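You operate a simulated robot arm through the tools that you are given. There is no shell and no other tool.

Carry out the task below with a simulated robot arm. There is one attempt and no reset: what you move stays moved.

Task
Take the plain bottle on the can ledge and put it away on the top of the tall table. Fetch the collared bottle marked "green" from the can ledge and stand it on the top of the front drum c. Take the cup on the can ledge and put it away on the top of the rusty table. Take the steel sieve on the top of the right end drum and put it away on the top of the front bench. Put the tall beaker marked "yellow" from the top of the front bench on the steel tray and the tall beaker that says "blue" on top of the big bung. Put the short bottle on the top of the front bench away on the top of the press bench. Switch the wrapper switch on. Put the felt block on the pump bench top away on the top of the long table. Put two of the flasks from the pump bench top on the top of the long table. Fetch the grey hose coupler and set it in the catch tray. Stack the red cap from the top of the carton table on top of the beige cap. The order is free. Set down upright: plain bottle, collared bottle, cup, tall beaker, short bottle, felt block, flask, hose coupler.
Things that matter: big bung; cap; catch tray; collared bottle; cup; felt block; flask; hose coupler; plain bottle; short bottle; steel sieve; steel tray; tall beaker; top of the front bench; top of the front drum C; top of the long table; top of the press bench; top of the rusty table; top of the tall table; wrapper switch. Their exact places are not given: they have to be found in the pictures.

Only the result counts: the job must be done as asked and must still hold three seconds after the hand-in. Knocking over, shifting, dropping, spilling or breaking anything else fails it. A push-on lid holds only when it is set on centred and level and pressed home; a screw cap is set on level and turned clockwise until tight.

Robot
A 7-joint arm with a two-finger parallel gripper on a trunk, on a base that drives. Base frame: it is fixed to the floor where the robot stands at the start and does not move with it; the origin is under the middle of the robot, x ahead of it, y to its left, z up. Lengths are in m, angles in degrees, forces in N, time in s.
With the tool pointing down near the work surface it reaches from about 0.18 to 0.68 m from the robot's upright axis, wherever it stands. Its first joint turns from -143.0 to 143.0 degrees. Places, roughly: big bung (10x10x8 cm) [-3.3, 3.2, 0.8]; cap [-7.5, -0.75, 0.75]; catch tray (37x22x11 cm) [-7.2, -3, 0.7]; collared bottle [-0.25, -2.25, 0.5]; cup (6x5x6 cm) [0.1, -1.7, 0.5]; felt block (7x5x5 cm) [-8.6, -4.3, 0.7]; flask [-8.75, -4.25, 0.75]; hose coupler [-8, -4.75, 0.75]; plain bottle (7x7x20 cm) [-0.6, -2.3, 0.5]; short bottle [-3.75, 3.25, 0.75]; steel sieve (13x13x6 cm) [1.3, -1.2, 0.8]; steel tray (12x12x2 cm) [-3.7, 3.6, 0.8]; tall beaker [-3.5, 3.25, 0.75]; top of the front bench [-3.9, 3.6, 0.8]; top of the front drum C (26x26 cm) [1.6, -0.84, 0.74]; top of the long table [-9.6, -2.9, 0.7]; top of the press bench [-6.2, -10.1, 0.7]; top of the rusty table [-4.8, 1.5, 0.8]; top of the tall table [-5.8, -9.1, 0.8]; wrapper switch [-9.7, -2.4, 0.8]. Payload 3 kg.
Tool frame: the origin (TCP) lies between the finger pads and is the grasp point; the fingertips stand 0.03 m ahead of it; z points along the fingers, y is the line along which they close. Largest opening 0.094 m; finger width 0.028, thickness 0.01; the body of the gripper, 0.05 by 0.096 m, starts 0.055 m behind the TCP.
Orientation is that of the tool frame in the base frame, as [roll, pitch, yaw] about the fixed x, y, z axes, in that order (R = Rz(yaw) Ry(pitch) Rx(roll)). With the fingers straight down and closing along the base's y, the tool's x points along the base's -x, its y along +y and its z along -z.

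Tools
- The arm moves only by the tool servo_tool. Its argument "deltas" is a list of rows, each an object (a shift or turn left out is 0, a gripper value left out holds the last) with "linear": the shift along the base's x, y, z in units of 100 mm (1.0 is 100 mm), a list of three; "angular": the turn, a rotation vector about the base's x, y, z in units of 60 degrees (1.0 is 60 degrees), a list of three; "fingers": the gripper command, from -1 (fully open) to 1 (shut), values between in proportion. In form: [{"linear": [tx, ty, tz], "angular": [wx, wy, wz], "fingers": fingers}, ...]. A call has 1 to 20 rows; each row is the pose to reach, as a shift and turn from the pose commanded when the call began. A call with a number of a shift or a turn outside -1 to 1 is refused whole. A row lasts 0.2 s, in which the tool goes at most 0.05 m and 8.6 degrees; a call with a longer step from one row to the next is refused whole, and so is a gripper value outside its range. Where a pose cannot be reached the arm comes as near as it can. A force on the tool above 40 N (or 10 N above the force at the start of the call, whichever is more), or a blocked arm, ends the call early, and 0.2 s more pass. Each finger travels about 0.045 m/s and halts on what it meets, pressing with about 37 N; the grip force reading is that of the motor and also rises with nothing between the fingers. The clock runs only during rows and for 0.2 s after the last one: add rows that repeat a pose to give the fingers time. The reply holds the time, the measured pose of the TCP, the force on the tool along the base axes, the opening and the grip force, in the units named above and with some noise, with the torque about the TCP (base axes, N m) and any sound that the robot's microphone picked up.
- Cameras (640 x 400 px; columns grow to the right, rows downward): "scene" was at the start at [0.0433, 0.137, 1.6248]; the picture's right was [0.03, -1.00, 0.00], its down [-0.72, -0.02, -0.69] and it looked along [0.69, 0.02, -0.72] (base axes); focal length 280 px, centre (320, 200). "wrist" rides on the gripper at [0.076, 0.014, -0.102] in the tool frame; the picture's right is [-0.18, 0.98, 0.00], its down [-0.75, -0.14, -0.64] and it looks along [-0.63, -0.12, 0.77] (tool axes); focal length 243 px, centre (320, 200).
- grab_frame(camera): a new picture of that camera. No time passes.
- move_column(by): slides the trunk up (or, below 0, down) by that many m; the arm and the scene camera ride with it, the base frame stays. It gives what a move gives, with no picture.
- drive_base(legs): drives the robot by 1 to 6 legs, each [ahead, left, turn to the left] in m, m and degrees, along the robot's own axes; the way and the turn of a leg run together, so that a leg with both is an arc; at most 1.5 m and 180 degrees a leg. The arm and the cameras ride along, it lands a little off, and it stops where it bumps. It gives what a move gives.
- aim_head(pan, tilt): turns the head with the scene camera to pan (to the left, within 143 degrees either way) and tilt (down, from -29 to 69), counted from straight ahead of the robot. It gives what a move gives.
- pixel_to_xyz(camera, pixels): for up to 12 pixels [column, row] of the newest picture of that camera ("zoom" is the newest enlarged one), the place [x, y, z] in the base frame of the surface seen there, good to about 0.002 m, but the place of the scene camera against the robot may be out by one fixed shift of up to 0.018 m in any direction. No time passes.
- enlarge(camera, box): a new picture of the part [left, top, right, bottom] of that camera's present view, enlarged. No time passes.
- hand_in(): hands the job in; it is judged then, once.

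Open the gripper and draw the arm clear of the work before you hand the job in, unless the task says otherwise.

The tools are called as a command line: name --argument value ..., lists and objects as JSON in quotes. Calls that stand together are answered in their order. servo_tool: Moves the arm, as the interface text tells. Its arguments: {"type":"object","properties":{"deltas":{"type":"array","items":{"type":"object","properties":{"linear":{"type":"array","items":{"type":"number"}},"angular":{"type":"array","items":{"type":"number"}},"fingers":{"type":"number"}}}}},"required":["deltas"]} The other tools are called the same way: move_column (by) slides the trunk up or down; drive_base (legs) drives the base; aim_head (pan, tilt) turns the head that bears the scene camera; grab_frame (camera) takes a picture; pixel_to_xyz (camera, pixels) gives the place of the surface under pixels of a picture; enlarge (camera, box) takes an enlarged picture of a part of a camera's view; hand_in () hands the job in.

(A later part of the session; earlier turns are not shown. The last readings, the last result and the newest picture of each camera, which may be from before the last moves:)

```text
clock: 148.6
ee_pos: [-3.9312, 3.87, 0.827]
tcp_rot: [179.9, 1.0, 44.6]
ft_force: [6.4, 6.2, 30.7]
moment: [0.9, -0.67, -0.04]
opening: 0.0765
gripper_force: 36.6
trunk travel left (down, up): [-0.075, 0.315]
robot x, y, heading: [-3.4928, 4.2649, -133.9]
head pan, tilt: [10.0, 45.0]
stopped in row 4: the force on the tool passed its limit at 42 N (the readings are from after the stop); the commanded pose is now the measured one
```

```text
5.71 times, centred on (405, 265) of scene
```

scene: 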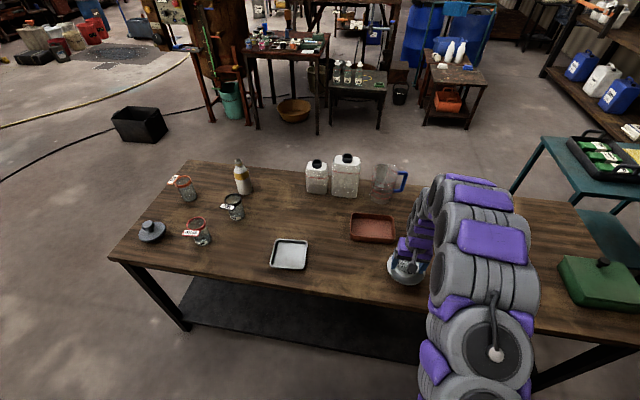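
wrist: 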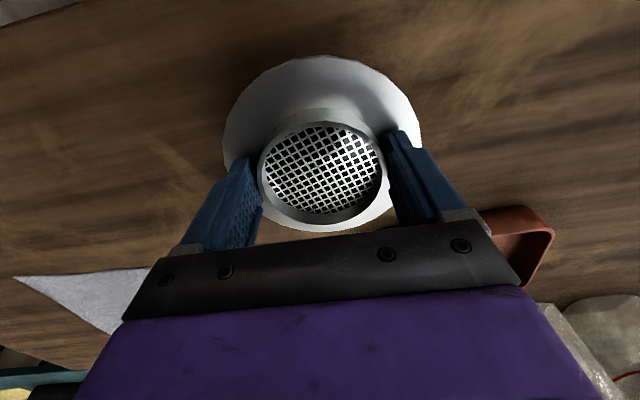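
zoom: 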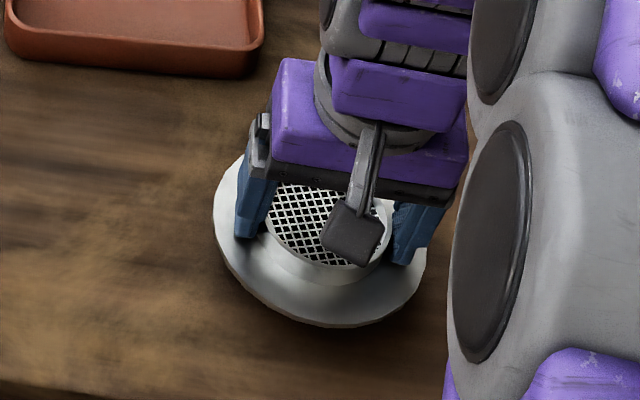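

Contact reached (42 N). I relieve 2 mm and open, then rise.

servo_tool --deltas '[{"linear": [0, 0, 0.02]}, {"linear": [0, 0, 0.02], "fingers": 0.3}, {"linear": [0, 0, 0.02], "fingers": -0.5}, {"linear": [0, 0, 0.02], "fingers": -1}, {"linear": [0, 0, 0.02], "fingers": -1}, {"linear": [0, 0, 0.02], "fingers": -1}]'

servo_tool --deltas '[{"linear": [0, 0, 0.2]}, {"linear": [0, 0, 0.5]}, {"linear": [0, 0, 0.9]}, {"linear": [0, 0, 1.0]}]'

grab_frame --camera "wrist"

enlarge --camera "scene" --box '[100, 130, 320, 290]'

```text
clock: 150.0
ee_pos: [-3.9308, 3.8684, 0.8264]
tcp_rot: [-179.9, 0.9, 44.7]
ft_force: [-2.9, -3.4, 11.8]
moment: [0.05, -0.04, 0.0]
opening: 0.0907
gripper_force: 0.1
trunk travel left (down, up): [-0.075, 0.315]
robot x, y, heading: [-3.4911, 4.2631, -134.0]
head pan, tilt: [10.0, 45.0]
```

```text
clock: 151.0
ee_pos: [-3.9323, 3.8683, 0.9268]
tcp_rot: [179.9, 0.8, 44.7]
ft_force: [-0.9, -0.2, -0.4]
moment: [-0.01, 0.01, -0.02]
opening: 0.094
gripper_force: 0.2
trunk travel left (down, up): [-0.075, 0.315]
robot x, y, heading: [-3.4937, 4.2644, -134.2]
head pan, tilt: [10.0, 45.0]
```

```text
taken
```

wrist: 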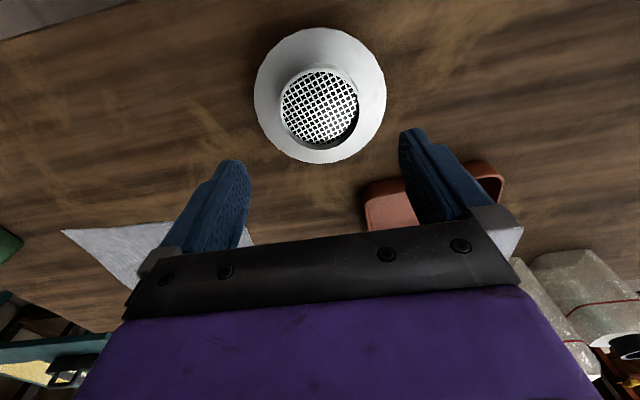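

```text
2.50 times, centred on (210, 210) of scene
```

zoom: 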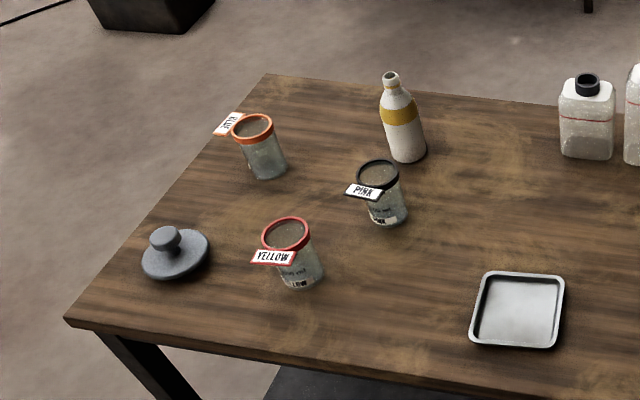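

The sieve stands on the bench, clear of its neighbours. The flags read YELLOW (270,257), PINK (365,190), BLUE (228,123) in the zoom; I measure these, the bung and the tray.

pixel_to_xyz --camera "zoom" --pixels '[[285, 240], [300, 280], [265, 170], [253, 125], [385, 215], [165, 235], [150, 265], [205, 255], [515, 310], [484, 275], [553, 343], [400, 140]]'

pixel_to_xyz --camera "wrist" --pixels '[[320, 100], [255, 100], [385, 100], [320, 28], [320, 163]]'

```text
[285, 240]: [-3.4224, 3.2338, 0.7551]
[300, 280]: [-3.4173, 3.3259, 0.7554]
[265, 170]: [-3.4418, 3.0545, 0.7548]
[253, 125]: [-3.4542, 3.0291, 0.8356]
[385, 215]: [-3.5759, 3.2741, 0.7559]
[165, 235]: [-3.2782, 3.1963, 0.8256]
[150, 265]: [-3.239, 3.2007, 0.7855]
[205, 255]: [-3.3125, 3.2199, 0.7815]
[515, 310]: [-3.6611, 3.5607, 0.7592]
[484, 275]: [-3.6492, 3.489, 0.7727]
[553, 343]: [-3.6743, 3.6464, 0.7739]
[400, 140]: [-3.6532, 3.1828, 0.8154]
```

```text
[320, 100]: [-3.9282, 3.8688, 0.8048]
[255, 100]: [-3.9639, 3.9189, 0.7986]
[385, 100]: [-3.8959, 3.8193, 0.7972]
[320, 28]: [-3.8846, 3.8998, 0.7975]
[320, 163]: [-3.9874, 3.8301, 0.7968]
```

The sieve is level. Next I shift left along the bench and closer, to take the yellow beaker.

servo_tool --deltas '[{"linear": [0.2, 0.2, 0.2]}, {"linear": [0.5, 0.5, 0.4]}, {"linear": [0.8, 0.8, 0.7]}]'

drive_base --legs '[[0, 0.55, 0], [0.12, 0, 0]]'

grab_frame --camera "wrist"

aim_head --pan 10 --tilt 55

grab_frame --camera "scene"

```text
refused: row 3 steps farther than a row can; nothing moved
```

```text
clock: 155.0
ee_pos: [-3.6194, 3.4004, 0.9257]
tcp_rot: [179.9, 0.7, 45.1]
ft_force: [0.3, 0.3, -0.9]
moment: [-0.01, -0.02, -0.01]
opening: 0.0941
gripper_force: 0.0
trunk travel left (down, up): [-0.075, 0.315]
robot x, y, heading: [-3.1768, 3.7955, -133.6]
head pan, tilt: [10.0, 45.0]
```

```text
taken
```

wrist: 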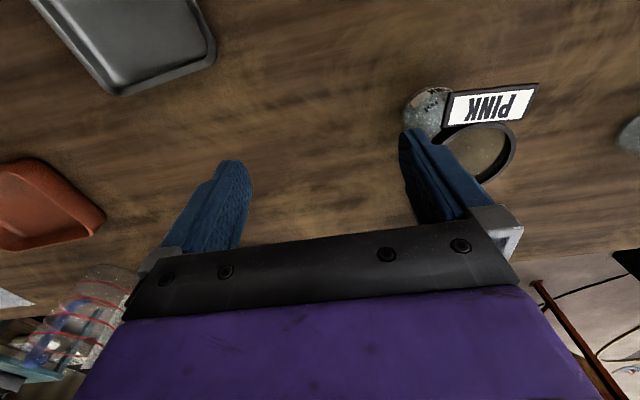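

```text
clock: 155.7
ee_pos: [-3.6166, 3.3993, 0.9265]
tcp_rot: [179.9, 0.8, 45.0]
ft_force: [-0.6, -0.3, -0.2]
moment: [-0.01, -0.01, 0.0]
opening: 0.0939
gripper_force: 0.1
trunk travel left (down, up): [-0.075, 0.315]
robot x, y, heading: [-3.1846, 3.7939, -133.8]
head pan, tilt: [10.0, 55.0]
```

```text
taken
```

scene: 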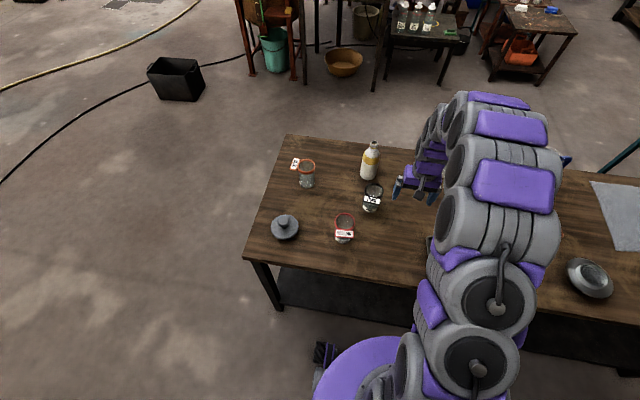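

Nothing was touched. I raise the tool and retract toward the yellow beaker to view it with the wrist camera.

servo_tool --deltas '[{"linear": [0, 0, 0.4]}, {"linear": [0.2, 0, 0.7]}, {"linear": [0.5, 0, 1.0]}, {"linear": [0.95, 0, 1.0]}]'

servo_tool --deltas '[{"linear": [0.4, 0, 0]}, {"linear": [0.8, 0, 0]}, {"linear": [1.0, 0.05, 0]}]'

servo_tool --deltas '[{"linear": [0.4, 0, 0]}, {"linear": [0.8, 0.1, 0]}, {"linear": [1.0, 0.2, 0]}]'

grab_frame --camera "wrist"

```text
clock: 156.7
ee_pos: [-3.5189, 3.398, 1.0283]
tcp_rot: [-180.0, 1.0, 44.9]
ft_force: [0.6, -0.4, 0.0]
moment: [-0.02, 0.0, -0.01]
opening: 0.094
gripper_force: 0.0
trunk travel left (down, up): [-0.075, 0.315]
robot x, y, heading: [-3.1797, 3.7935, -133.5]
head pan, tilt: [10.0, 55.0]
```

```text
clock: 157.5
ee_pos: [-3.4198, 3.404, 1.0263]
tcp_rot: [180.0, 0.7, 45.0]
ft_force: [-0.1, -1.5, 0.1]
moment: [-0.01, -0.01, 0.0]
opening: 0.0938
gripper_force: 0.1
trunk travel left (down, up): [-0.075, 0.315]
robot x, y, heading: [-3.1787, 3.7953, -133.8]
head pan, tilt: [10.0, 55.0]
```

```text
clock: 158.3
ee_pos: [-3.3203, 3.4246, 1.0263]
tcp_rot: [180.0, 0.8, 45.1]
ft_force: [0.5, 0.1, 0.2]
moment: [0.0, 0.04, 0.0]
opening: 0.0941
gripper_force: 0.1
trunk travel left (down, up): [-0.075, 0.315]
robot x, y, heading: [-3.1775, 3.7965, -133.8]
head pan, tilt: [10.0, 55.0]
```

```text
taken
```

wrist: 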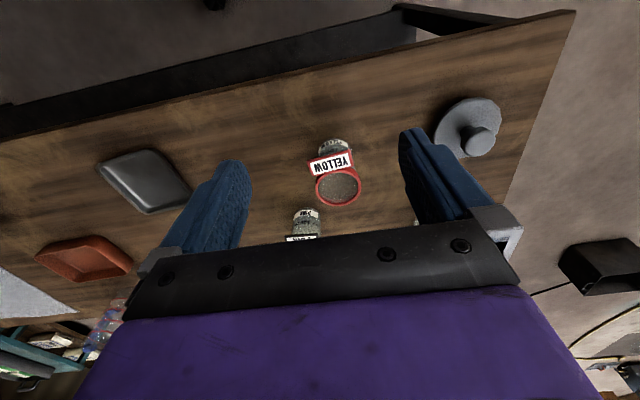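

The yellow beaker is at wrist (338,178). I enlarge and measure its rim, flag, tray and bung.

enlarge --camera "wrist" --box '[290, 125, 390, 215]'

pixel_to_xyz --camera "zoom" --pixels '[[325, 275], [345, 230], [240, 280], [435, 245], [340, 350], [250, 190], [400, 160], [260, 225], [410, 200], [330, 110], [300, 80], [360, 120]]'

pixel_to_xyz --camera "wrist" --pixels '[[143, 180], [98, 165], [145, 150], [190, 190], [150, 213], [470, 138], [480, 142], [497, 110], [440, 130], [465, 155]]'

```text
4.44 times, centred on (340, 170) of wrist
```

zoom: 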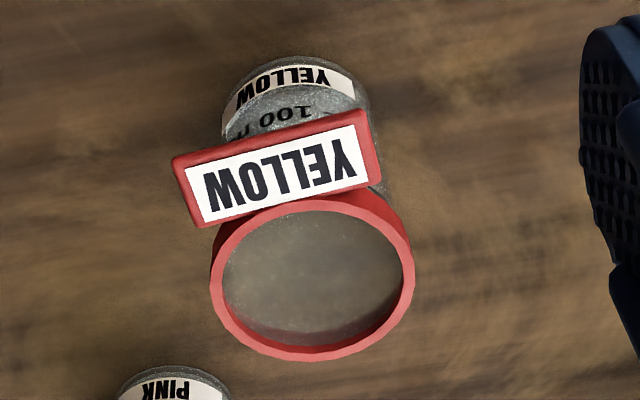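

```text
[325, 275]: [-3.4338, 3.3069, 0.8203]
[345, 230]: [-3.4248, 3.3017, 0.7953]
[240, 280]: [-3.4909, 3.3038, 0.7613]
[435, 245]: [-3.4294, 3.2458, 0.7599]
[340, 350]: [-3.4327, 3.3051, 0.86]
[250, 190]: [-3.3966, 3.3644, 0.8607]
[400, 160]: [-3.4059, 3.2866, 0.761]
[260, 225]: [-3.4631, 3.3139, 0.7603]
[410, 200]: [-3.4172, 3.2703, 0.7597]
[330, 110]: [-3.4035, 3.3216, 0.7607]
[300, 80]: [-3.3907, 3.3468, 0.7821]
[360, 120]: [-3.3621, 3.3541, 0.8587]
```

```text
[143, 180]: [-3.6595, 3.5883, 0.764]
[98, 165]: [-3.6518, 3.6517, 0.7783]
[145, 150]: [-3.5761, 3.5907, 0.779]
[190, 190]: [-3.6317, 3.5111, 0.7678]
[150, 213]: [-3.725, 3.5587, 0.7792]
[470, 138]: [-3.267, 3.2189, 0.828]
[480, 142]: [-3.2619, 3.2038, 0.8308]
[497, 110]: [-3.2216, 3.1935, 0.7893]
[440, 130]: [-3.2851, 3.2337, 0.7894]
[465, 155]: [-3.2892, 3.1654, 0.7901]
```

The yellow beaker's rim centre is (-3.410,3.333), z 0.86, ~0.065 wide, flag facing me. I move above it and go down to z 0.93 to check.

servo_tool --deltas '[{"linear": [-0.3, -0.3, 0]}, {"linear": [-0.6, -0.6, 0]}, {"linear": [-0.9, -0.92, 0]}, {"linear": [-0.9, -0.92, -0.4]}, {"linear": [-0.9, -0.92, -0.8]}, {"linear": [-0.9, -0.92, -1.0]}]'

grab_frame --camera "wrist"

```text
clock: 159.7
ee_pos: [-3.4115, 3.3311, 0.9259]
tcp_rot: [-180.0, 0.8, 45.0]
ft_force: [0.7, 0.0, -0.5]
moment: [-0.01, 0.0, 0.01]
opening: 0.0937
gripper_force: 0.1
trunk travel left (down, up): [-0.075, 0.315]
robot x, y, heading: [-3.1842, 3.7937, -133.9]
head pan, tilt: [10.0, 55.0]
```

```text
taken
```

wrist: 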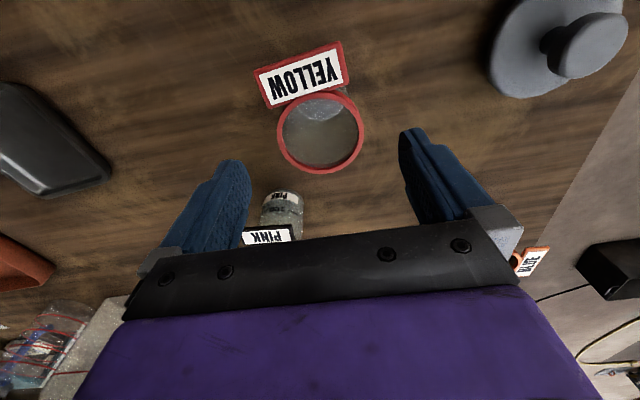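

Centred. I check where the pink flag (268,235) lies relative to the gripper's right finger before descending.

pixel_to_xyz --camera "wrist" --pixels '[[268, 236], [250, 232], [290, 229], [282, 200], [262, 205], [302, 205], [320, 170], [280, 130], [362, 130]]'

```text
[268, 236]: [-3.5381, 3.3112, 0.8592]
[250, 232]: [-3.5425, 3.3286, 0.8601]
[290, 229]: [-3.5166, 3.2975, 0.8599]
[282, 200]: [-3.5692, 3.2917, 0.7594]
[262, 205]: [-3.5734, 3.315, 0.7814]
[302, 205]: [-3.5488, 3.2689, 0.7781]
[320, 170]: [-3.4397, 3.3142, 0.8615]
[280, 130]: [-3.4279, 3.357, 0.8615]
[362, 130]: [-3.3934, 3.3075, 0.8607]
```

Pink's flag is 9 cm ahead, clear. I descend to 0.848 and close.

servo_tool --deltas '[{"linear": [0, 0, -0.3]}, {"linear": [0, 0, -0.6]}, {"linear": [0, 0, -0.78]}, {"linear": [0, 0, -0.78], "fingers": 0}, {"linear": [0, 0, -0.78], "fingers": 0.5}, {"linear": [0, 0, -0.78], "fingers": 1}, {"linear": [0, 0, -0.78], "fingers": 1}, {"linear": [0, 0, -0.78], "fingers": 1}, {"linear": [0, 0, -0.78], "fingers": 1}]'

servo_tool --deltas '[{"linear": [0, 0, 0.03]}, {"linear": [0, 0, 0.1]}, {"linear": [0, 0, 0.2]}, {"linear": [0, 0, 0.3]}]'

grab_frame --camera "wrist"

```text
clock: 161.7
ee_pos: [-3.4104, 3.3309, 0.8481]
tcp_rot: [179.9, 0.9, 45.0]
ft_force: [0.4, -0.2, 0.0]
moment: [-0.01, -0.02, 0.02]
opening: 0.0607
gripper_force: 36.6
trunk travel left (down, up): [-0.075, 0.315]
robot x, y, heading: [-3.1776, 3.795, -133.8]
head pan, tilt: [10.0, 55.0]
```

```text
clock: 162.7
ee_pos: [-3.412, 3.333, 0.8787]
tcp_rot: [180.0, 0.7, 45.0]
ft_force: [-0.3, 0.0, -0.4]
moment: [0.02, 0.01, 0.01]
opening: 0.0607
gripper_force: 36.8
trunk travel left (down, up): [-0.075, 0.315]
robot x, y, heading: [-3.1805, 3.7953, -133.7]
head pan, tilt: [10.0, 55.0]
```

```text
taken
```

wrist: 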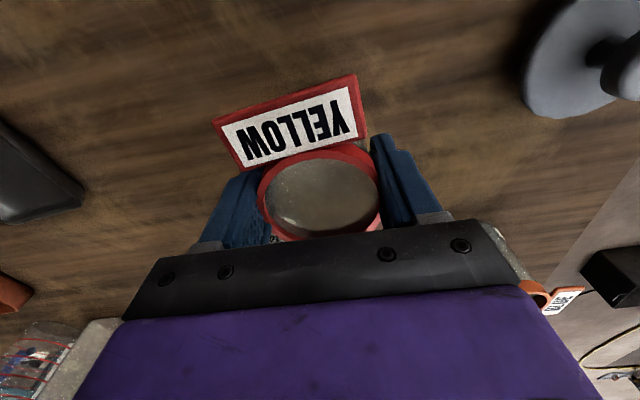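

The yellow beaker is lifted level. I raise it more and carry it to the steel tray's centre, about (-3.647,3.578).

servo_tool --deltas '[{"linear": [0, 0, 0.25]}, {"linear": [0, 0, 0.5]}, {"linear": [-0.25, 0.26, 0.5]}, {"linear": [-0.5, 0.52, 0.5]}, {"linear": [-0.75, 0.78, 0.5]}, {"linear": [-0.95, 0.99, 0.5]}]'

servo_tool --deltas '[{"linear": [-0.25, 0.26, 0]}, {"linear": [-0.5, 0.52, 0]}, {"linear": [-0.75, 0.78, 0]}, {"linear": [-0.95, 0.99, 0]}]'

servo_tool --deltas '[{"linear": [-0.25, 0.25, 0]}, {"linear": [-0.45, 0.47, 0]}, {"linear": [-0.45, 0.47, 0]}]'

grab_frame --camera "wrist"

grab_frame --camera "scene"

```text
clock: 164.1
ee_pos: [-3.508, 3.432, 0.9283]
tcp_rot: [179.9, 0.9, 45.1]
ft_force: [0.0, 0.7, -0.7]
moment: [0.02, -0.01, -0.03]
opening: 0.0608
gripper_force: 36.4
trunk travel left (down, up): [-0.075, 0.315]
robot x, y, heading: [-3.1795, 3.7938, -133.9]
head pan, tilt: [10.0, 55.0]
```

```text
clock: 165.1
ee_pos: [-3.6054, 3.5312, 0.9282]
tcp_rot: [179.8, 0.9, 45.0]
ft_force: [-0.7, -0.7, 0.4]
moment: [0.0, 0.02, 0.01]
opening: 0.0607
gripper_force: 36.4
trunk travel left (down, up): [-0.075, 0.315]
robot x, y, heading: [-3.1798, 3.7914, -133.6]
head pan, tilt: [10.0, 55.0]
```

```text
clock: 165.9
ee_pos: [-3.6491, 3.5783, 0.9289]
tcp_rot: [179.8, 1.0, 45.1]
ft_force: [0.4, 0.0, -1.2]
moment: [-0.04, -0.01, -0.02]
opening: 0.0607
gripper_force: 36.9
trunk travel left (down, up): [-0.075, 0.315]
robot x, y, heading: [-3.1808, 3.7954, -133.8]
head pan, tilt: [10.0, 55.0]
```

```text
taken
```

wrist: 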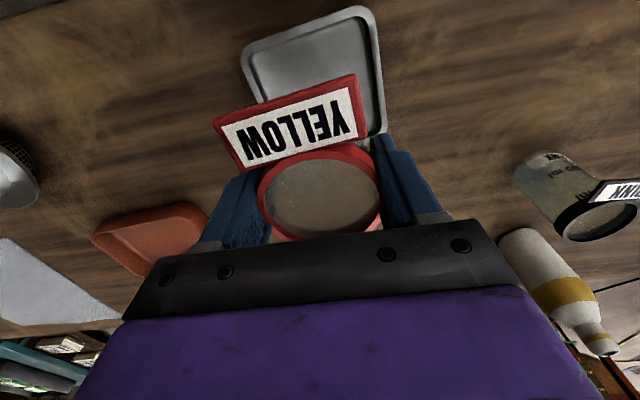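

```text
taken
```

scene: 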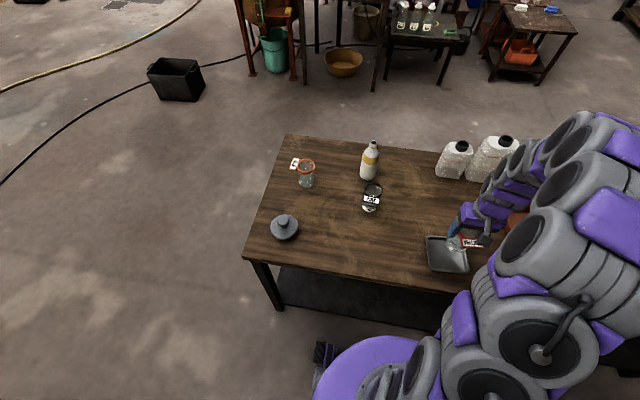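

I refine the tray location using its visible corners here: (248,52), (368,12), (384,130).

pixel_to_xyz --camera "wrist" --pixels '[[246, 50], [365, 10], [372, 15], [384, 125], [382, 132], [255, 95], [310, 60], [306, 27], [378, 70]]'

```text
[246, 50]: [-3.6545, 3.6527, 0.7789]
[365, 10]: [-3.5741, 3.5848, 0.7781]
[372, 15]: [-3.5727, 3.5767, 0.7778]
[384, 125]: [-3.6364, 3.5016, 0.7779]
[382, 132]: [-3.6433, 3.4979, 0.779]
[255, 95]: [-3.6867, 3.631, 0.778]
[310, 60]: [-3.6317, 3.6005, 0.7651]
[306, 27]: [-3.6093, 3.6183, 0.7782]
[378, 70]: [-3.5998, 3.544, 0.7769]
```

Tray centre (-3.650,3.574) is right under the tool. I lower to just above the tray floor, then fine steps.

servo_tool --deltas '[{"linear": [0, -0.03, -0.3]}, {"linear": [0, -0.03, -0.6]}, {"linear": [0, -0.03, -0.7]}, {"linear": [0, -0.03, -0.73]}, {"linear": [0, -0.03, -0.75]}, {"linear": [0, -0.03, -0.765]}]'

```text
clock: 167.3
ee_pos: [-3.6466, 3.5757, 0.853]
tcp_rot: [179.9, 0.9, 45.0]
ft_force: [-0.1, 1.2, 4.1]
moment: [0.03, -0.06, 0.03]
opening: 0.0606
gripper_force: 37.0
trunk travel left (down, up): [-0.075, 0.315]
robot x, y, heading: [-3.179, 3.7911, -134.0]
head pan, tilt: [10.0, 55.0]
```

Light contact (4 N). I open and rise straight up.

servo_tool --deltas '[{"linear": [0, 0, -0.005]}, {"linear": [0, 0, -0.005], "fingers": 0.6}, {"linear": [0, 0, -0.005], "fingers": 0.1}, {"linear": [0, 0, -0.005], "fingers": -0.5}, {"linear": [0, 0, -0.005], "fingers": -1}, {"linear": [0, 0, -0.005], "fingers": -1}, {"linear": [0, 0, -0.005], "fingers": -1}]'

servo_tool --deltas '[{"linear": [0, 0, 0.2]}, {"linear": [0, 0, 0.5]}, {"linear": [0, 0, 0.9]}, {"linear": [0, 0, 1.0]}]'

grab_frame --camera "wrist"

```text
clock: 168.9
ee_pos: [-3.6481, 3.5748, 0.8527]
tcp_rot: [179.8, 0.9, 44.9]
ft_force: [0.2, -0.3, 0.5]
moment: [0.04, -0.01, 0.01]
opening: 0.094
gripper_force: 0.1
trunk travel left (down, up): [-0.075, 0.315]
robot x, y, heading: [-3.1784, 3.794, -133.8]
head pan, tilt: [10.0, 55.0]
```

```text
clock: 169.9
ee_pos: [-3.6478, 3.5749, 0.9521]
tcp_rot: [179.9, 0.9, 45.0]
ft_force: [0.4, 0.4, 0.8]
moment: [0.02, 0.0, -0.02]
opening: 0.0942
gripper_force: 0.0
trunk travel left (down, up): [-0.075, 0.315]
robot x, y, heading: [-3.1793, 3.7946, -133.7]
head pan, tilt: [10.0, 55.0]
```

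```text
taken
```

wrist: 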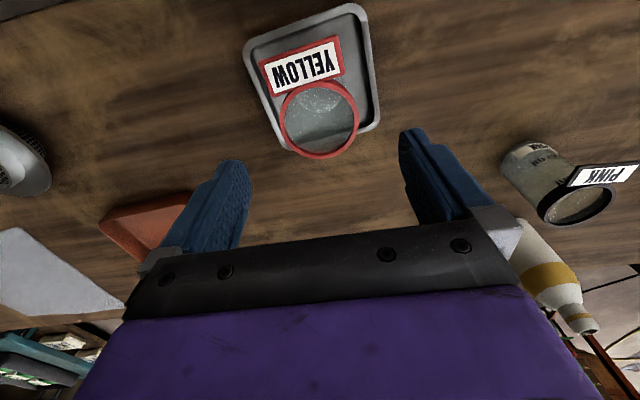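

The yellow beaker stands in the tray. I raise and retract the arm, then drive round to the bench's near end for the blue beaker and bung.

servo_tool --deltas '[{"linear": [0, 0, 0.4]}, {"linear": [0.1, 0.1, 0.8]}, {"linear": [0.4, 0.42, 0.9]}, {"linear": [0.7, 0.73, 0.9]}, {"linear": [0.95, 1.0, 0.9]}]'

drive_base --legs '[[-0.55, 0, 0], [0, 1.2, 0], [0, 0, -90.5], [0, 1.18, 0]]'

aim_head --pan 8 --tilt 45

grab_frame --camera "scene"

grab_frame --camera "wrist"

```text
clock: 171.1
ee_pos: [-3.5509, 3.6757, 1.0433]
tcp_rot: [179.9, 0.8, 45.0]
ft_force: [0.8, 0.1, 0.1]
moment: [0.03, -0.02, 0.01]
opening: 0.0937
gripper_force: 0.0
trunk travel left (down, up): [-0.075, 0.315]
robot x, y, heading: [-3.1829, 3.7956, -133.8]
head pan, tilt: [10.0, 55.0]
```

```text
clock: 189.4
ee_pos: [-2.8793, 2.9021, 1.0418]
tcp_rot: [179.7, 0.9, -45.4]
ft_force: [0.3, 0.2, 0.4]
moment: [-0.03, 0.05, 0.02]
opening: 0.0942
gripper_force: 0.0
trunk travel left (down, up): [-0.075, 0.315]
robot x, y, heading: [-2.7627, 2.5284, 135.6]
head pan, tilt: [10.0, 55.0]
```

```text
clock: 190.1
ee_pos: [-2.8812, 2.9019, 1.0402]
tcp_rot: [179.9, 0.9, -45.4]
ft_force: [0.4, 0.9, -1.2]
moment: [-0.02, -0.03, 0.01]
opening: 0.094
gripper_force: 0.0
trunk travel left (down, up): [-0.075, 0.315]
robot x, y, heading: [-2.7624, 2.5258, 135.6]
head pan, tilt: [8.0, 45.0]
```

```text
taken
```

scene: 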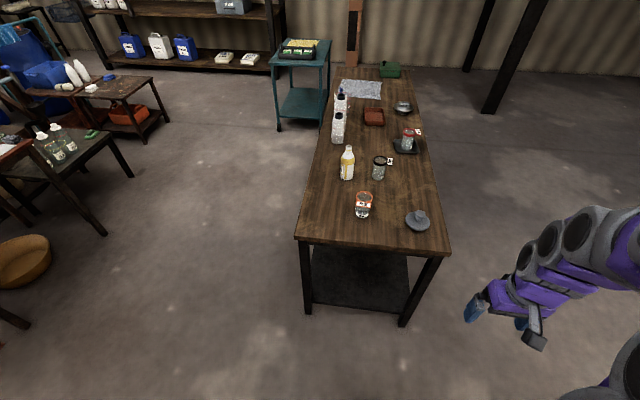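

```text
taken
```

wrist: 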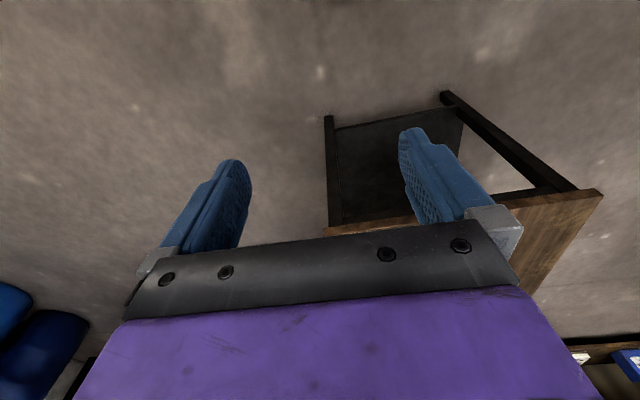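

From here I measure the blue beaker (363,203), bung knob (419,214) and bench end edge.

enlarge --camera "scene" --box '[290, 130, 460, 260]'

pixel_to_xyz --camera "scene" --pixels '[[295, 238], [445, 248], [363, 197], [363, 218], [419, 213], [418, 228], [347, 165], [347, 180], [379, 158], [400, 160]]'

```text
3.08 times, centred on (375, 195) of scene
```

zoom: 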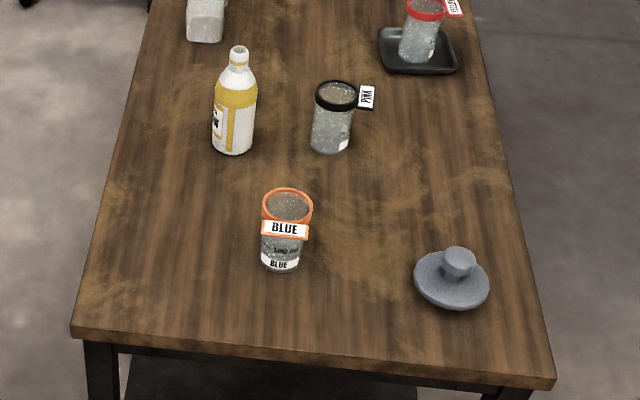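

```text
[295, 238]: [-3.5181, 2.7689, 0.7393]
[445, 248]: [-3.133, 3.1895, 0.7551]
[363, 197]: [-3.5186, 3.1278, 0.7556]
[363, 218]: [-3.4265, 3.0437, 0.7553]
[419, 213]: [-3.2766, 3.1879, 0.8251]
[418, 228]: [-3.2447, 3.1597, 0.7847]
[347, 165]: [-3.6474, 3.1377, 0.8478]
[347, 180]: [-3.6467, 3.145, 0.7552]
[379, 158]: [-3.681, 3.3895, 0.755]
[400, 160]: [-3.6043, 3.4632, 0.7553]
```

I drive ahead 0.33 m to stand 0.39 m from the bench end.

drive_base --legs '[[0.33, 0, 0]]'

grab_frame --camera "wrist"

```text
clock: 192.3
ee_pos: [-3.1178, 3.1295, 1.043]
tcp_rot: [179.9, 0.9, -45.5]
ft_force: [-0.2, 0.8, -0.6]
moment: [-0.02, -0.03, 0.01]
opening: 0.0939
gripper_force: 0.0
trunk travel left (down, up): [-0.075, 0.315]
robot x, y, heading: [-2.9969, 2.76, 135.8]
head pan, tilt: [8.0, 45.0]
```

```text
taken
```

wrist: 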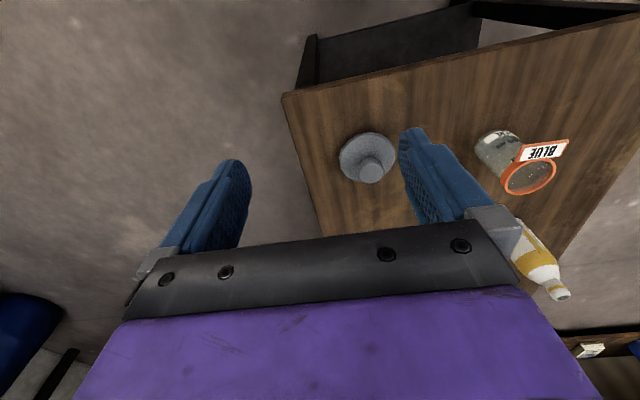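

The bung is at wrist (367,160) and the blue beaker at (528,172). I enlarge the bung to see its knob.

enlarge --camera "wrist" --box '[325, 120, 410, 195]'

pixel_to_xyz --camera "zoom" --pixels '[[340, 275], [340, 250], [340, 300], [300, 275], [375, 275], [340, 320], [340, 235], [250, 100], [150, 200], [450, 180], [260, 280], [330, 120]]'

```text
5.33 times, centred on (368, 158) of wrist
```

zoom: 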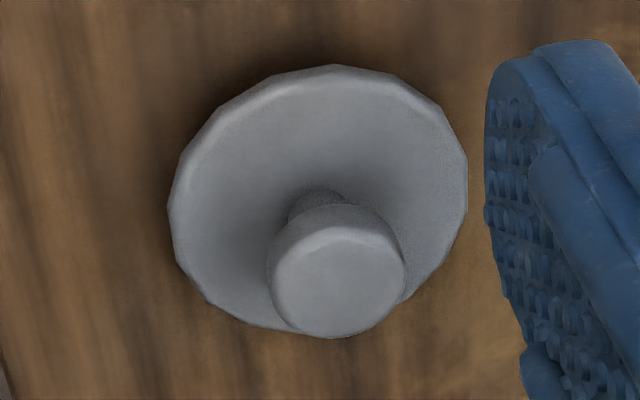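

```text
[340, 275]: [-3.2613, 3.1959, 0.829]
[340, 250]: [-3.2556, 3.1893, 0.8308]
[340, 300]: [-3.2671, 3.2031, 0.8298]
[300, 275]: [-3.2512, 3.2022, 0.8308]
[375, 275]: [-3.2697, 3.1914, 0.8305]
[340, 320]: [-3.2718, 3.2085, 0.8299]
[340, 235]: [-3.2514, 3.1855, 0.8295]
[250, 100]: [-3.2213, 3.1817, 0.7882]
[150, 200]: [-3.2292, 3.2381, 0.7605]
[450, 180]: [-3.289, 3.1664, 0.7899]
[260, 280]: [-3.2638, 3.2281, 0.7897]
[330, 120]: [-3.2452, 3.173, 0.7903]
```

The knob top is flat, ~4 cm wide, centre (-3.262,3.197,0.830). Now I swing the tool over in front of the blue beaker to view it.

pixel_to_xyz --camera "wrist" --pixels '[[502, 183], [528, 194], [555, 165], [525, 160], [565, 145], [545, 150], [497, 140], [540, 260], [560, 292]]'

servo_tool --deltas '[{"linear": [-0.25, -0.25, 0]}, {"linear": [-0.5, -0.5, 0]}, {"linear": [-0.75, -0.75, 0]}, {"linear": [-0.95, -0.95, 0]}]'

servo_tool --deltas '[{"linear": [-0.25, -0.25, 0]}, {"linear": [-0.5, -0.5, 0]}, {"linear": [-0.75, -0.75, 0]}]'

grab_frame --camera "wrist"

```text
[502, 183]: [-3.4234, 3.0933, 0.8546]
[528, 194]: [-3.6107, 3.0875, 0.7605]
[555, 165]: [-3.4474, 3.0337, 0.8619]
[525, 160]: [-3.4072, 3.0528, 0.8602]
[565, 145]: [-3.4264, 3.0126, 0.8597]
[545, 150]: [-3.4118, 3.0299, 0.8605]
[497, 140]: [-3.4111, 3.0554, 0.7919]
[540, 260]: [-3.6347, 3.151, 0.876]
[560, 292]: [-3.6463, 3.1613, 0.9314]
```

```text
clock: 193.3
ee_pos: [-3.2135, 3.0322, 1.0431]
tcp_rot: [179.9, 1.0, -45.5]
ft_force: [0.1, 0.5, -1.4]
moment: [0.0, 0.0, 0.0]
opening: 0.0941
gripper_force: 0.1
trunk travel left (down, up): [-0.075, 0.315]
robot x, y, heading: [-3.0022, 2.7569, 135.7]
head pan, tilt: [8.0, 45.0]
```

```text
clock: 194.1
ee_pos: [-3.2899, 2.9576, 1.0415]
tcp_rot: [180.0, 0.9, -45.6]
ft_force: [-0.6, -0.6, -1.0]
moment: [0.0, 0.01, -0.03]
opening: 0.0938
gripper_force: 0.1
trunk travel left (down, up): [-0.075, 0.315]
robot x, y, heading: [-3.0028, 2.7592, 135.9]
head pan, tilt: [8.0, 45.0]
```

```text
taken
```

wrist: 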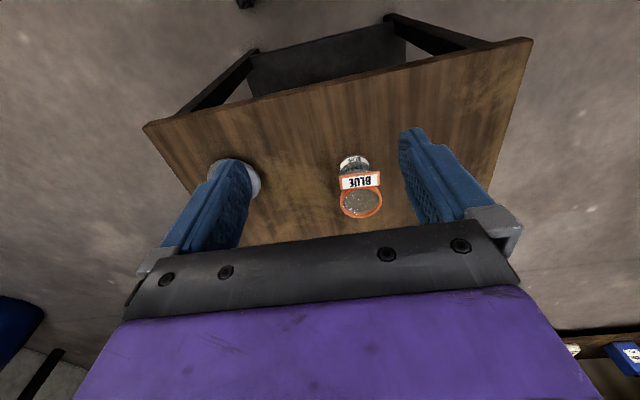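

The blue rim centre works out at (-3.431,3.058), z 0.861. I move above it and descend to 0.93 to check.

servo_tool --deltas '[{"linear": [-0.35, 0.25, 0]}, {"linear": [-0.7, 0.5, 0]}, {"linear": [-1.0, 0.75, 0]}, {"linear": [-1.0, 0.9, -0.2]}]'

servo_tool --deltas '[{"linear": [-0.41, 0.1, 0]}, {"linear": [-0.41, 0.1, -0.4]}, {"linear": [-0.41, 0.1, -0.8]}, {"linear": [-0.41, 0.1, -0.95]}]'

grab_frame --camera "wrist"

```text
clock: 195.1
ee_pos: [-3.3898, 3.0506, 1.024]
tcp_rot: [180.0, 0.9, -45.3]
ft_force: [0.0, 1.0, -1.0]
moment: [-0.01, -0.04, -0.01]
opening: 0.0939
gripper_force: 0.0
trunk travel left (down, up): [-0.075, 0.315]
robot x, y, heading: [-3.0, 2.7581, 135.7]
head pan, tilt: [8.0, 45.0]
```

```text
clock: 196.1
ee_pos: [-3.4292, 3.06, 0.927]
tcp_rot: [179.9, 1.0, -45.4]
ft_force: [-0.6, -0.1, -0.1]
moment: [0.03, 0.0, 0.0]
opening: 0.094
gripper_force: 0.1
trunk travel left (down, up): [-0.075, 0.315]
robot x, y, heading: [-3.0017, 2.7589, 135.7]
head pan, tilt: [8.0, 45.0]
```

```text
taken
```

wrist: 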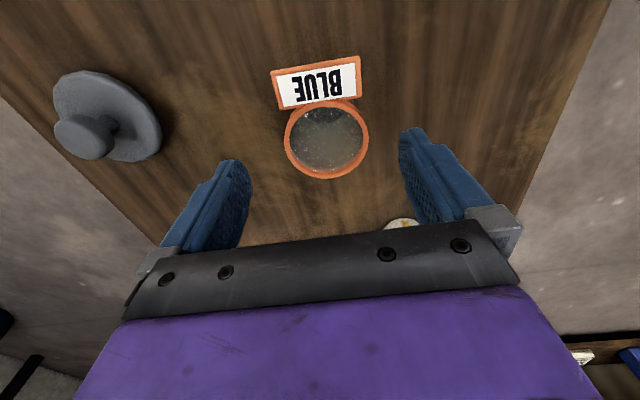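

The rim centre is ~6 px right and ~5 px low, so I verify with rim points before a small correction.

enlarge --camera "wrist" --box '[270, 90, 380, 185]'

pixel_to_xyz --camera "zoom" --pixels '[[155, 205], [480, 190], [330, 350], [200, 300], [440, 300], [320, 352], [170, 240], [478, 230]]'

```text
4.21 times, centred on (325, 138) of wrist
```

zoom: 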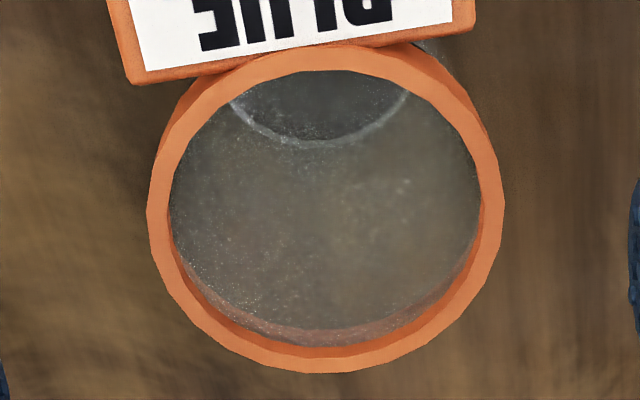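

```text
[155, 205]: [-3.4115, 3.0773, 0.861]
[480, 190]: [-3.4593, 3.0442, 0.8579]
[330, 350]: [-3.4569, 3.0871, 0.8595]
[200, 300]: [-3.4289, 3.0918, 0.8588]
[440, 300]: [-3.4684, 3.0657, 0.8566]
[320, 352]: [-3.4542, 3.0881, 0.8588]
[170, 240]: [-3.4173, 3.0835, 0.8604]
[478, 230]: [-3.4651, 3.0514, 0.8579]
```

Fitting the rim gives the centre at about (-3.438,3.064). I correct by (-0.009,+0.004), descend to 0.848 and close.

servo_tool --deltas '[{"linear": [-0.09, 0.04, 0]}, {"linear": [-0.09, 0.04, -0.3]}, {"linear": [-0.09, 0.04, -0.6]}, {"linear": [-0.09, 0.04, -0.79]}, {"linear": [-0.09, 0.04, -0.79], "fingers": 0}, {"linear": [-0.09, 0.04, -0.79], "fingers": 0.5}, {"linear": [-0.09, 0.04, -0.79], "fingers": 1}, {"linear": [-0.09, 0.04, -0.79], "fingers": 1}, {"linear": [-0.09, 0.04, -0.79], "fingers": 1}, {"linear": [-0.09, 0.04, -0.79], "fingers": 1}]'

servo_tool --deltas '[{"linear": [0, 0, 0.03]}, {"linear": [0, 0, 0.2]}, {"linear": [0, 0, 0.4]}, {"linear": [0, 0, 0.7]}, {"linear": [0, 0, 0.95]}]'

grab_frame --camera "wrist"

```text
clock: 198.3
ee_pos: [-3.4389, 3.0625, 0.8481]
tcp_rot: [-179.9, 0.9, -45.4]
ft_force: [-0.5, 0.7, -0.5]
moment: [0.03, -0.03, 0.03]
opening: 0.0611
gripper_force: 37.2
trunk travel left (down, up): [-0.075, 0.315]
robot x, y, heading: [-3.0017, 2.7546, 135.4]
head pan, tilt: [8.0, 45.0]
```

```text
clock: 199.5
ee_pos: [-3.4378, 3.0617, 0.943]
tcp_rot: [-180.0, 0.8, -45.4]
ft_force: [0.5, -0.9, -1.1]
moment: [-0.02, 0.01, 0.02]
opening: 0.0608
gripper_force: 37.4
trunk travel left (down, up): [-0.075, 0.315]
robot x, y, heading: [-2.9978, 2.7572, 135.7]
head pan, tilt: [8.0, 45.0]
```

```text
taken
```

wrist: 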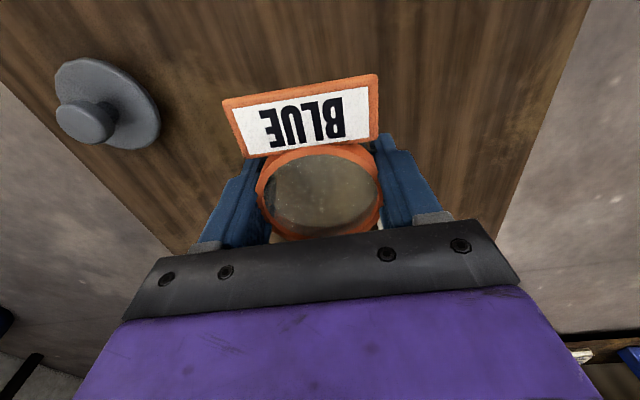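

The blue beaker is held. I locate its rim relative to the tool more exactly, and the bung's knob from this view.

enlarge --camera "wrist" --box '[240, 130, 400, 245]'

pixel_to_xyz --camera "zoom" --pixels '[[80, 220], [100, 160], [150, 105], [220, 70], [350, 60], [460, 80], [520, 110], [555, 170], [560, 220], [545, 270], [130, 330], [520, 320]]'

pixel_to_xyz --camera "wrist" --pixels '[[84, 122], [60, 122], [108, 122], [84, 104], [84, 140]]'

```text
3.48 times, centred on (320, 188) of wrist
```

zoom: 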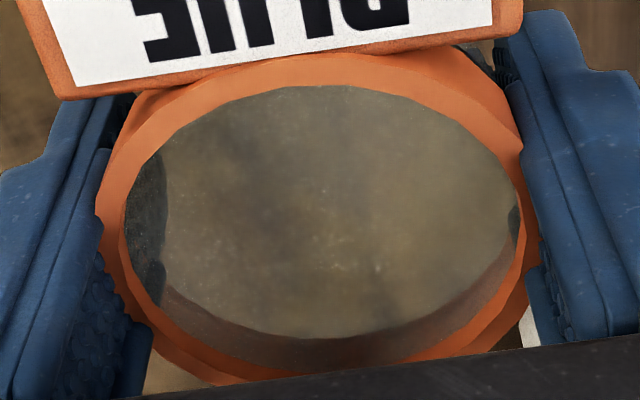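

```text
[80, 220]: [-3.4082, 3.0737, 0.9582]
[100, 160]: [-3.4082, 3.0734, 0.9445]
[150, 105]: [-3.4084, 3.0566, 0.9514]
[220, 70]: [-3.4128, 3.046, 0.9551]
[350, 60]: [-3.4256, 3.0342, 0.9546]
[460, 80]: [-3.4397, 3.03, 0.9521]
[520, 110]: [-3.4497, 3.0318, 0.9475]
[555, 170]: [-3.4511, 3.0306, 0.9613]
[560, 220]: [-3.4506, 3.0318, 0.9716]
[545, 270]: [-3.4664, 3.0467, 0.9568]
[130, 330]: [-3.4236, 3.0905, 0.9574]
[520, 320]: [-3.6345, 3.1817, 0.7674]
```

```text
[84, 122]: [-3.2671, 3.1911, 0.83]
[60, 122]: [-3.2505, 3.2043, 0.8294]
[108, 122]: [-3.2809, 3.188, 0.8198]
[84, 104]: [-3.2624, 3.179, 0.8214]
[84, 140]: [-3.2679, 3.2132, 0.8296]
```

The beaker is centred in the grip. I take another precise look at the knob from here.

enlarge --camera "wrist" --box '[45, 85, 135, 155]'

pixel_to_xyz --camera "zoom" --pixels '[[100, 200], [120, 200], [280, 200], [300, 200], [200, 130], [200, 150], [200, 270], [200, 290], [200, 210], [150, 150], [250, 260]]'

```text
5.71 times, centred on (90, 120) of wrist
```

zoom: 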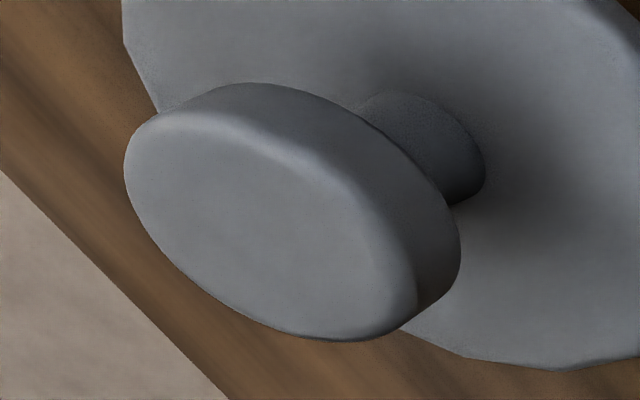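

```text
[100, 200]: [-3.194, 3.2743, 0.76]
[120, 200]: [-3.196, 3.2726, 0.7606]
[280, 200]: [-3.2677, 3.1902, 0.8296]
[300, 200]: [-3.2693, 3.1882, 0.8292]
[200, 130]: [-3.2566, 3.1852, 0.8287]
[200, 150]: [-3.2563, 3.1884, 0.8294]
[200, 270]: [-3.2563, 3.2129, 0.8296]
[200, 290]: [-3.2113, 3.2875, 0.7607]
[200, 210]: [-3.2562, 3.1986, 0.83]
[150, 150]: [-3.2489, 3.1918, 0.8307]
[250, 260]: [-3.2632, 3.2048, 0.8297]
```

I sample the knob's face boundary to compute its centre.

pixel_to_xyz --camera "zoom" --pixels '[[132, 165], [145, 210], [190, 265], [250, 310], [320, 335], [370, 333], [405, 310], [400, 270], [360, 205], [310, 160], [230, 122], [165, 125]]'

```text
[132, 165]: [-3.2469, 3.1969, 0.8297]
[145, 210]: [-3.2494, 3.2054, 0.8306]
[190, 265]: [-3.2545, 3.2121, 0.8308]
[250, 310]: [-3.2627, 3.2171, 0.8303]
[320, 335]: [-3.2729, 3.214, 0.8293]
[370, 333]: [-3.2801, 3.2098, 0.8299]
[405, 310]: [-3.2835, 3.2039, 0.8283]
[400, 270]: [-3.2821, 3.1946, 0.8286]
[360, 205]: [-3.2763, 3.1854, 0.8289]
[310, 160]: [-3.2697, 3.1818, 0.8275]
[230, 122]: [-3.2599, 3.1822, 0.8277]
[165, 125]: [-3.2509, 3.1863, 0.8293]
```

Knob centre fits to (-3.2655,3.198), radius ~18 mm, z 0.830. I carry the beaker over at z≈0.97.

servo_tool --deltas '[{"linear": [0, 0, 0.3]}, {"linear": [0.3, 0.24, 0.3]}, {"linear": [0.6, 0.48, 0.3]}, {"linear": [0.9, 0.71, 0.3]}]'

servo_tool --deltas '[{"linear": [0.3, 0.24, 0]}, {"linear": [0.6, 0.48, 0]}, {"linear": [0.82, 0.65, 0]}, {"linear": [0.82, 0.65, 0]}, {"linear": [0.82, 0.65, 0]}]'

grab_frame --camera "scene"

```text
clock: 200.5
ee_pos: [-3.3465, 3.1348, 0.974]
tcp_rot: [180.0, 0.9, -45.4]
ft_force: [-0.5, 0.3, -0.4]
moment: [-0.01, -0.04, 0.02]
opening: 0.0609
gripper_force: 37.0
trunk travel left (down, up): [-0.075, 0.315]
robot x, y, heading: [-3.0003, 2.7589, 135.6]
head pan, tilt: [8.0, 45.0]
```

```text
clock: 201.7
ee_pos: [-3.2667, 3.1987, 0.9744]
tcp_rot: [180.0, 0.9, -45.4]
ft_force: [-0.5, -0.5, -0.9]
moment: [-0.01, -0.03, -0.06]
opening: 0.0607
gripper_force: 36.9
trunk travel left (down, up): [-0.075, 0.315]
robot x, y, heading: [-3.0045, 2.7575, 135.8]
head pan, tilt: [8.0, 45.0]
```

```text
taken
```

scene: 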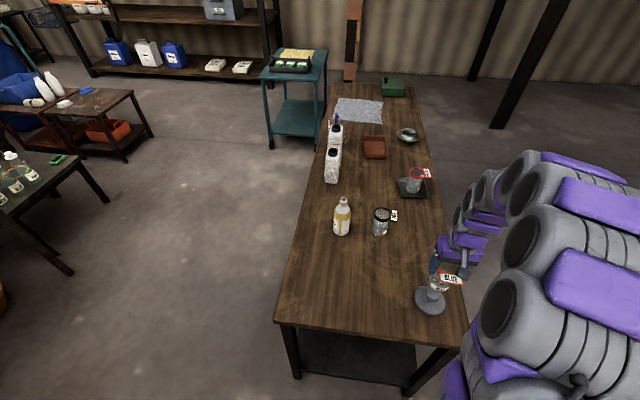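

Aligned over the knob. I lower to just above, then in fine steps until light contact.

servo_tool --deltas '[{"linear": [0.01, -0.005, -0.2]}, {"linear": [0.01, -0.005, -0.4]}, {"linear": [0.01, -0.005, -0.5]}, {"linear": [0.01, -0.005, -0.53]}, {"linear": [0.01, -0.005, -0.54]}, {"linear": [0.01, -0.005, -0.55]}]'

enlarge --camera "scene" --box '[390, 230, 500, 330]'

```text
clock: 203.1
ee_pos: [-3.2644, 3.1993, 0.9185]
tcp_rot: [179.9, 0.9, -45.4]
ft_force: [1.1, -0.2, 3.4]
moment: [-0.04, -0.07, -0.01]
opening: 0.0609
gripper_force: 36.9
trunk travel left (down, up): [-0.075, 0.315]
robot x, y, heading: [-2.9982, 2.7557, 135.8]
head pan, tilt: [8.0, 45.0]
```

```text
4.00 times, centred on (445, 280) of scene
```

zoom: 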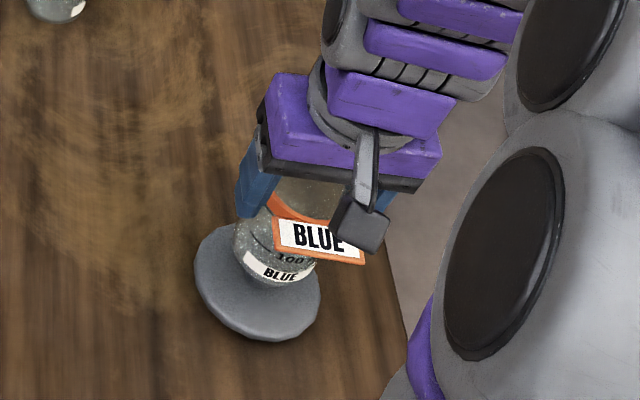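

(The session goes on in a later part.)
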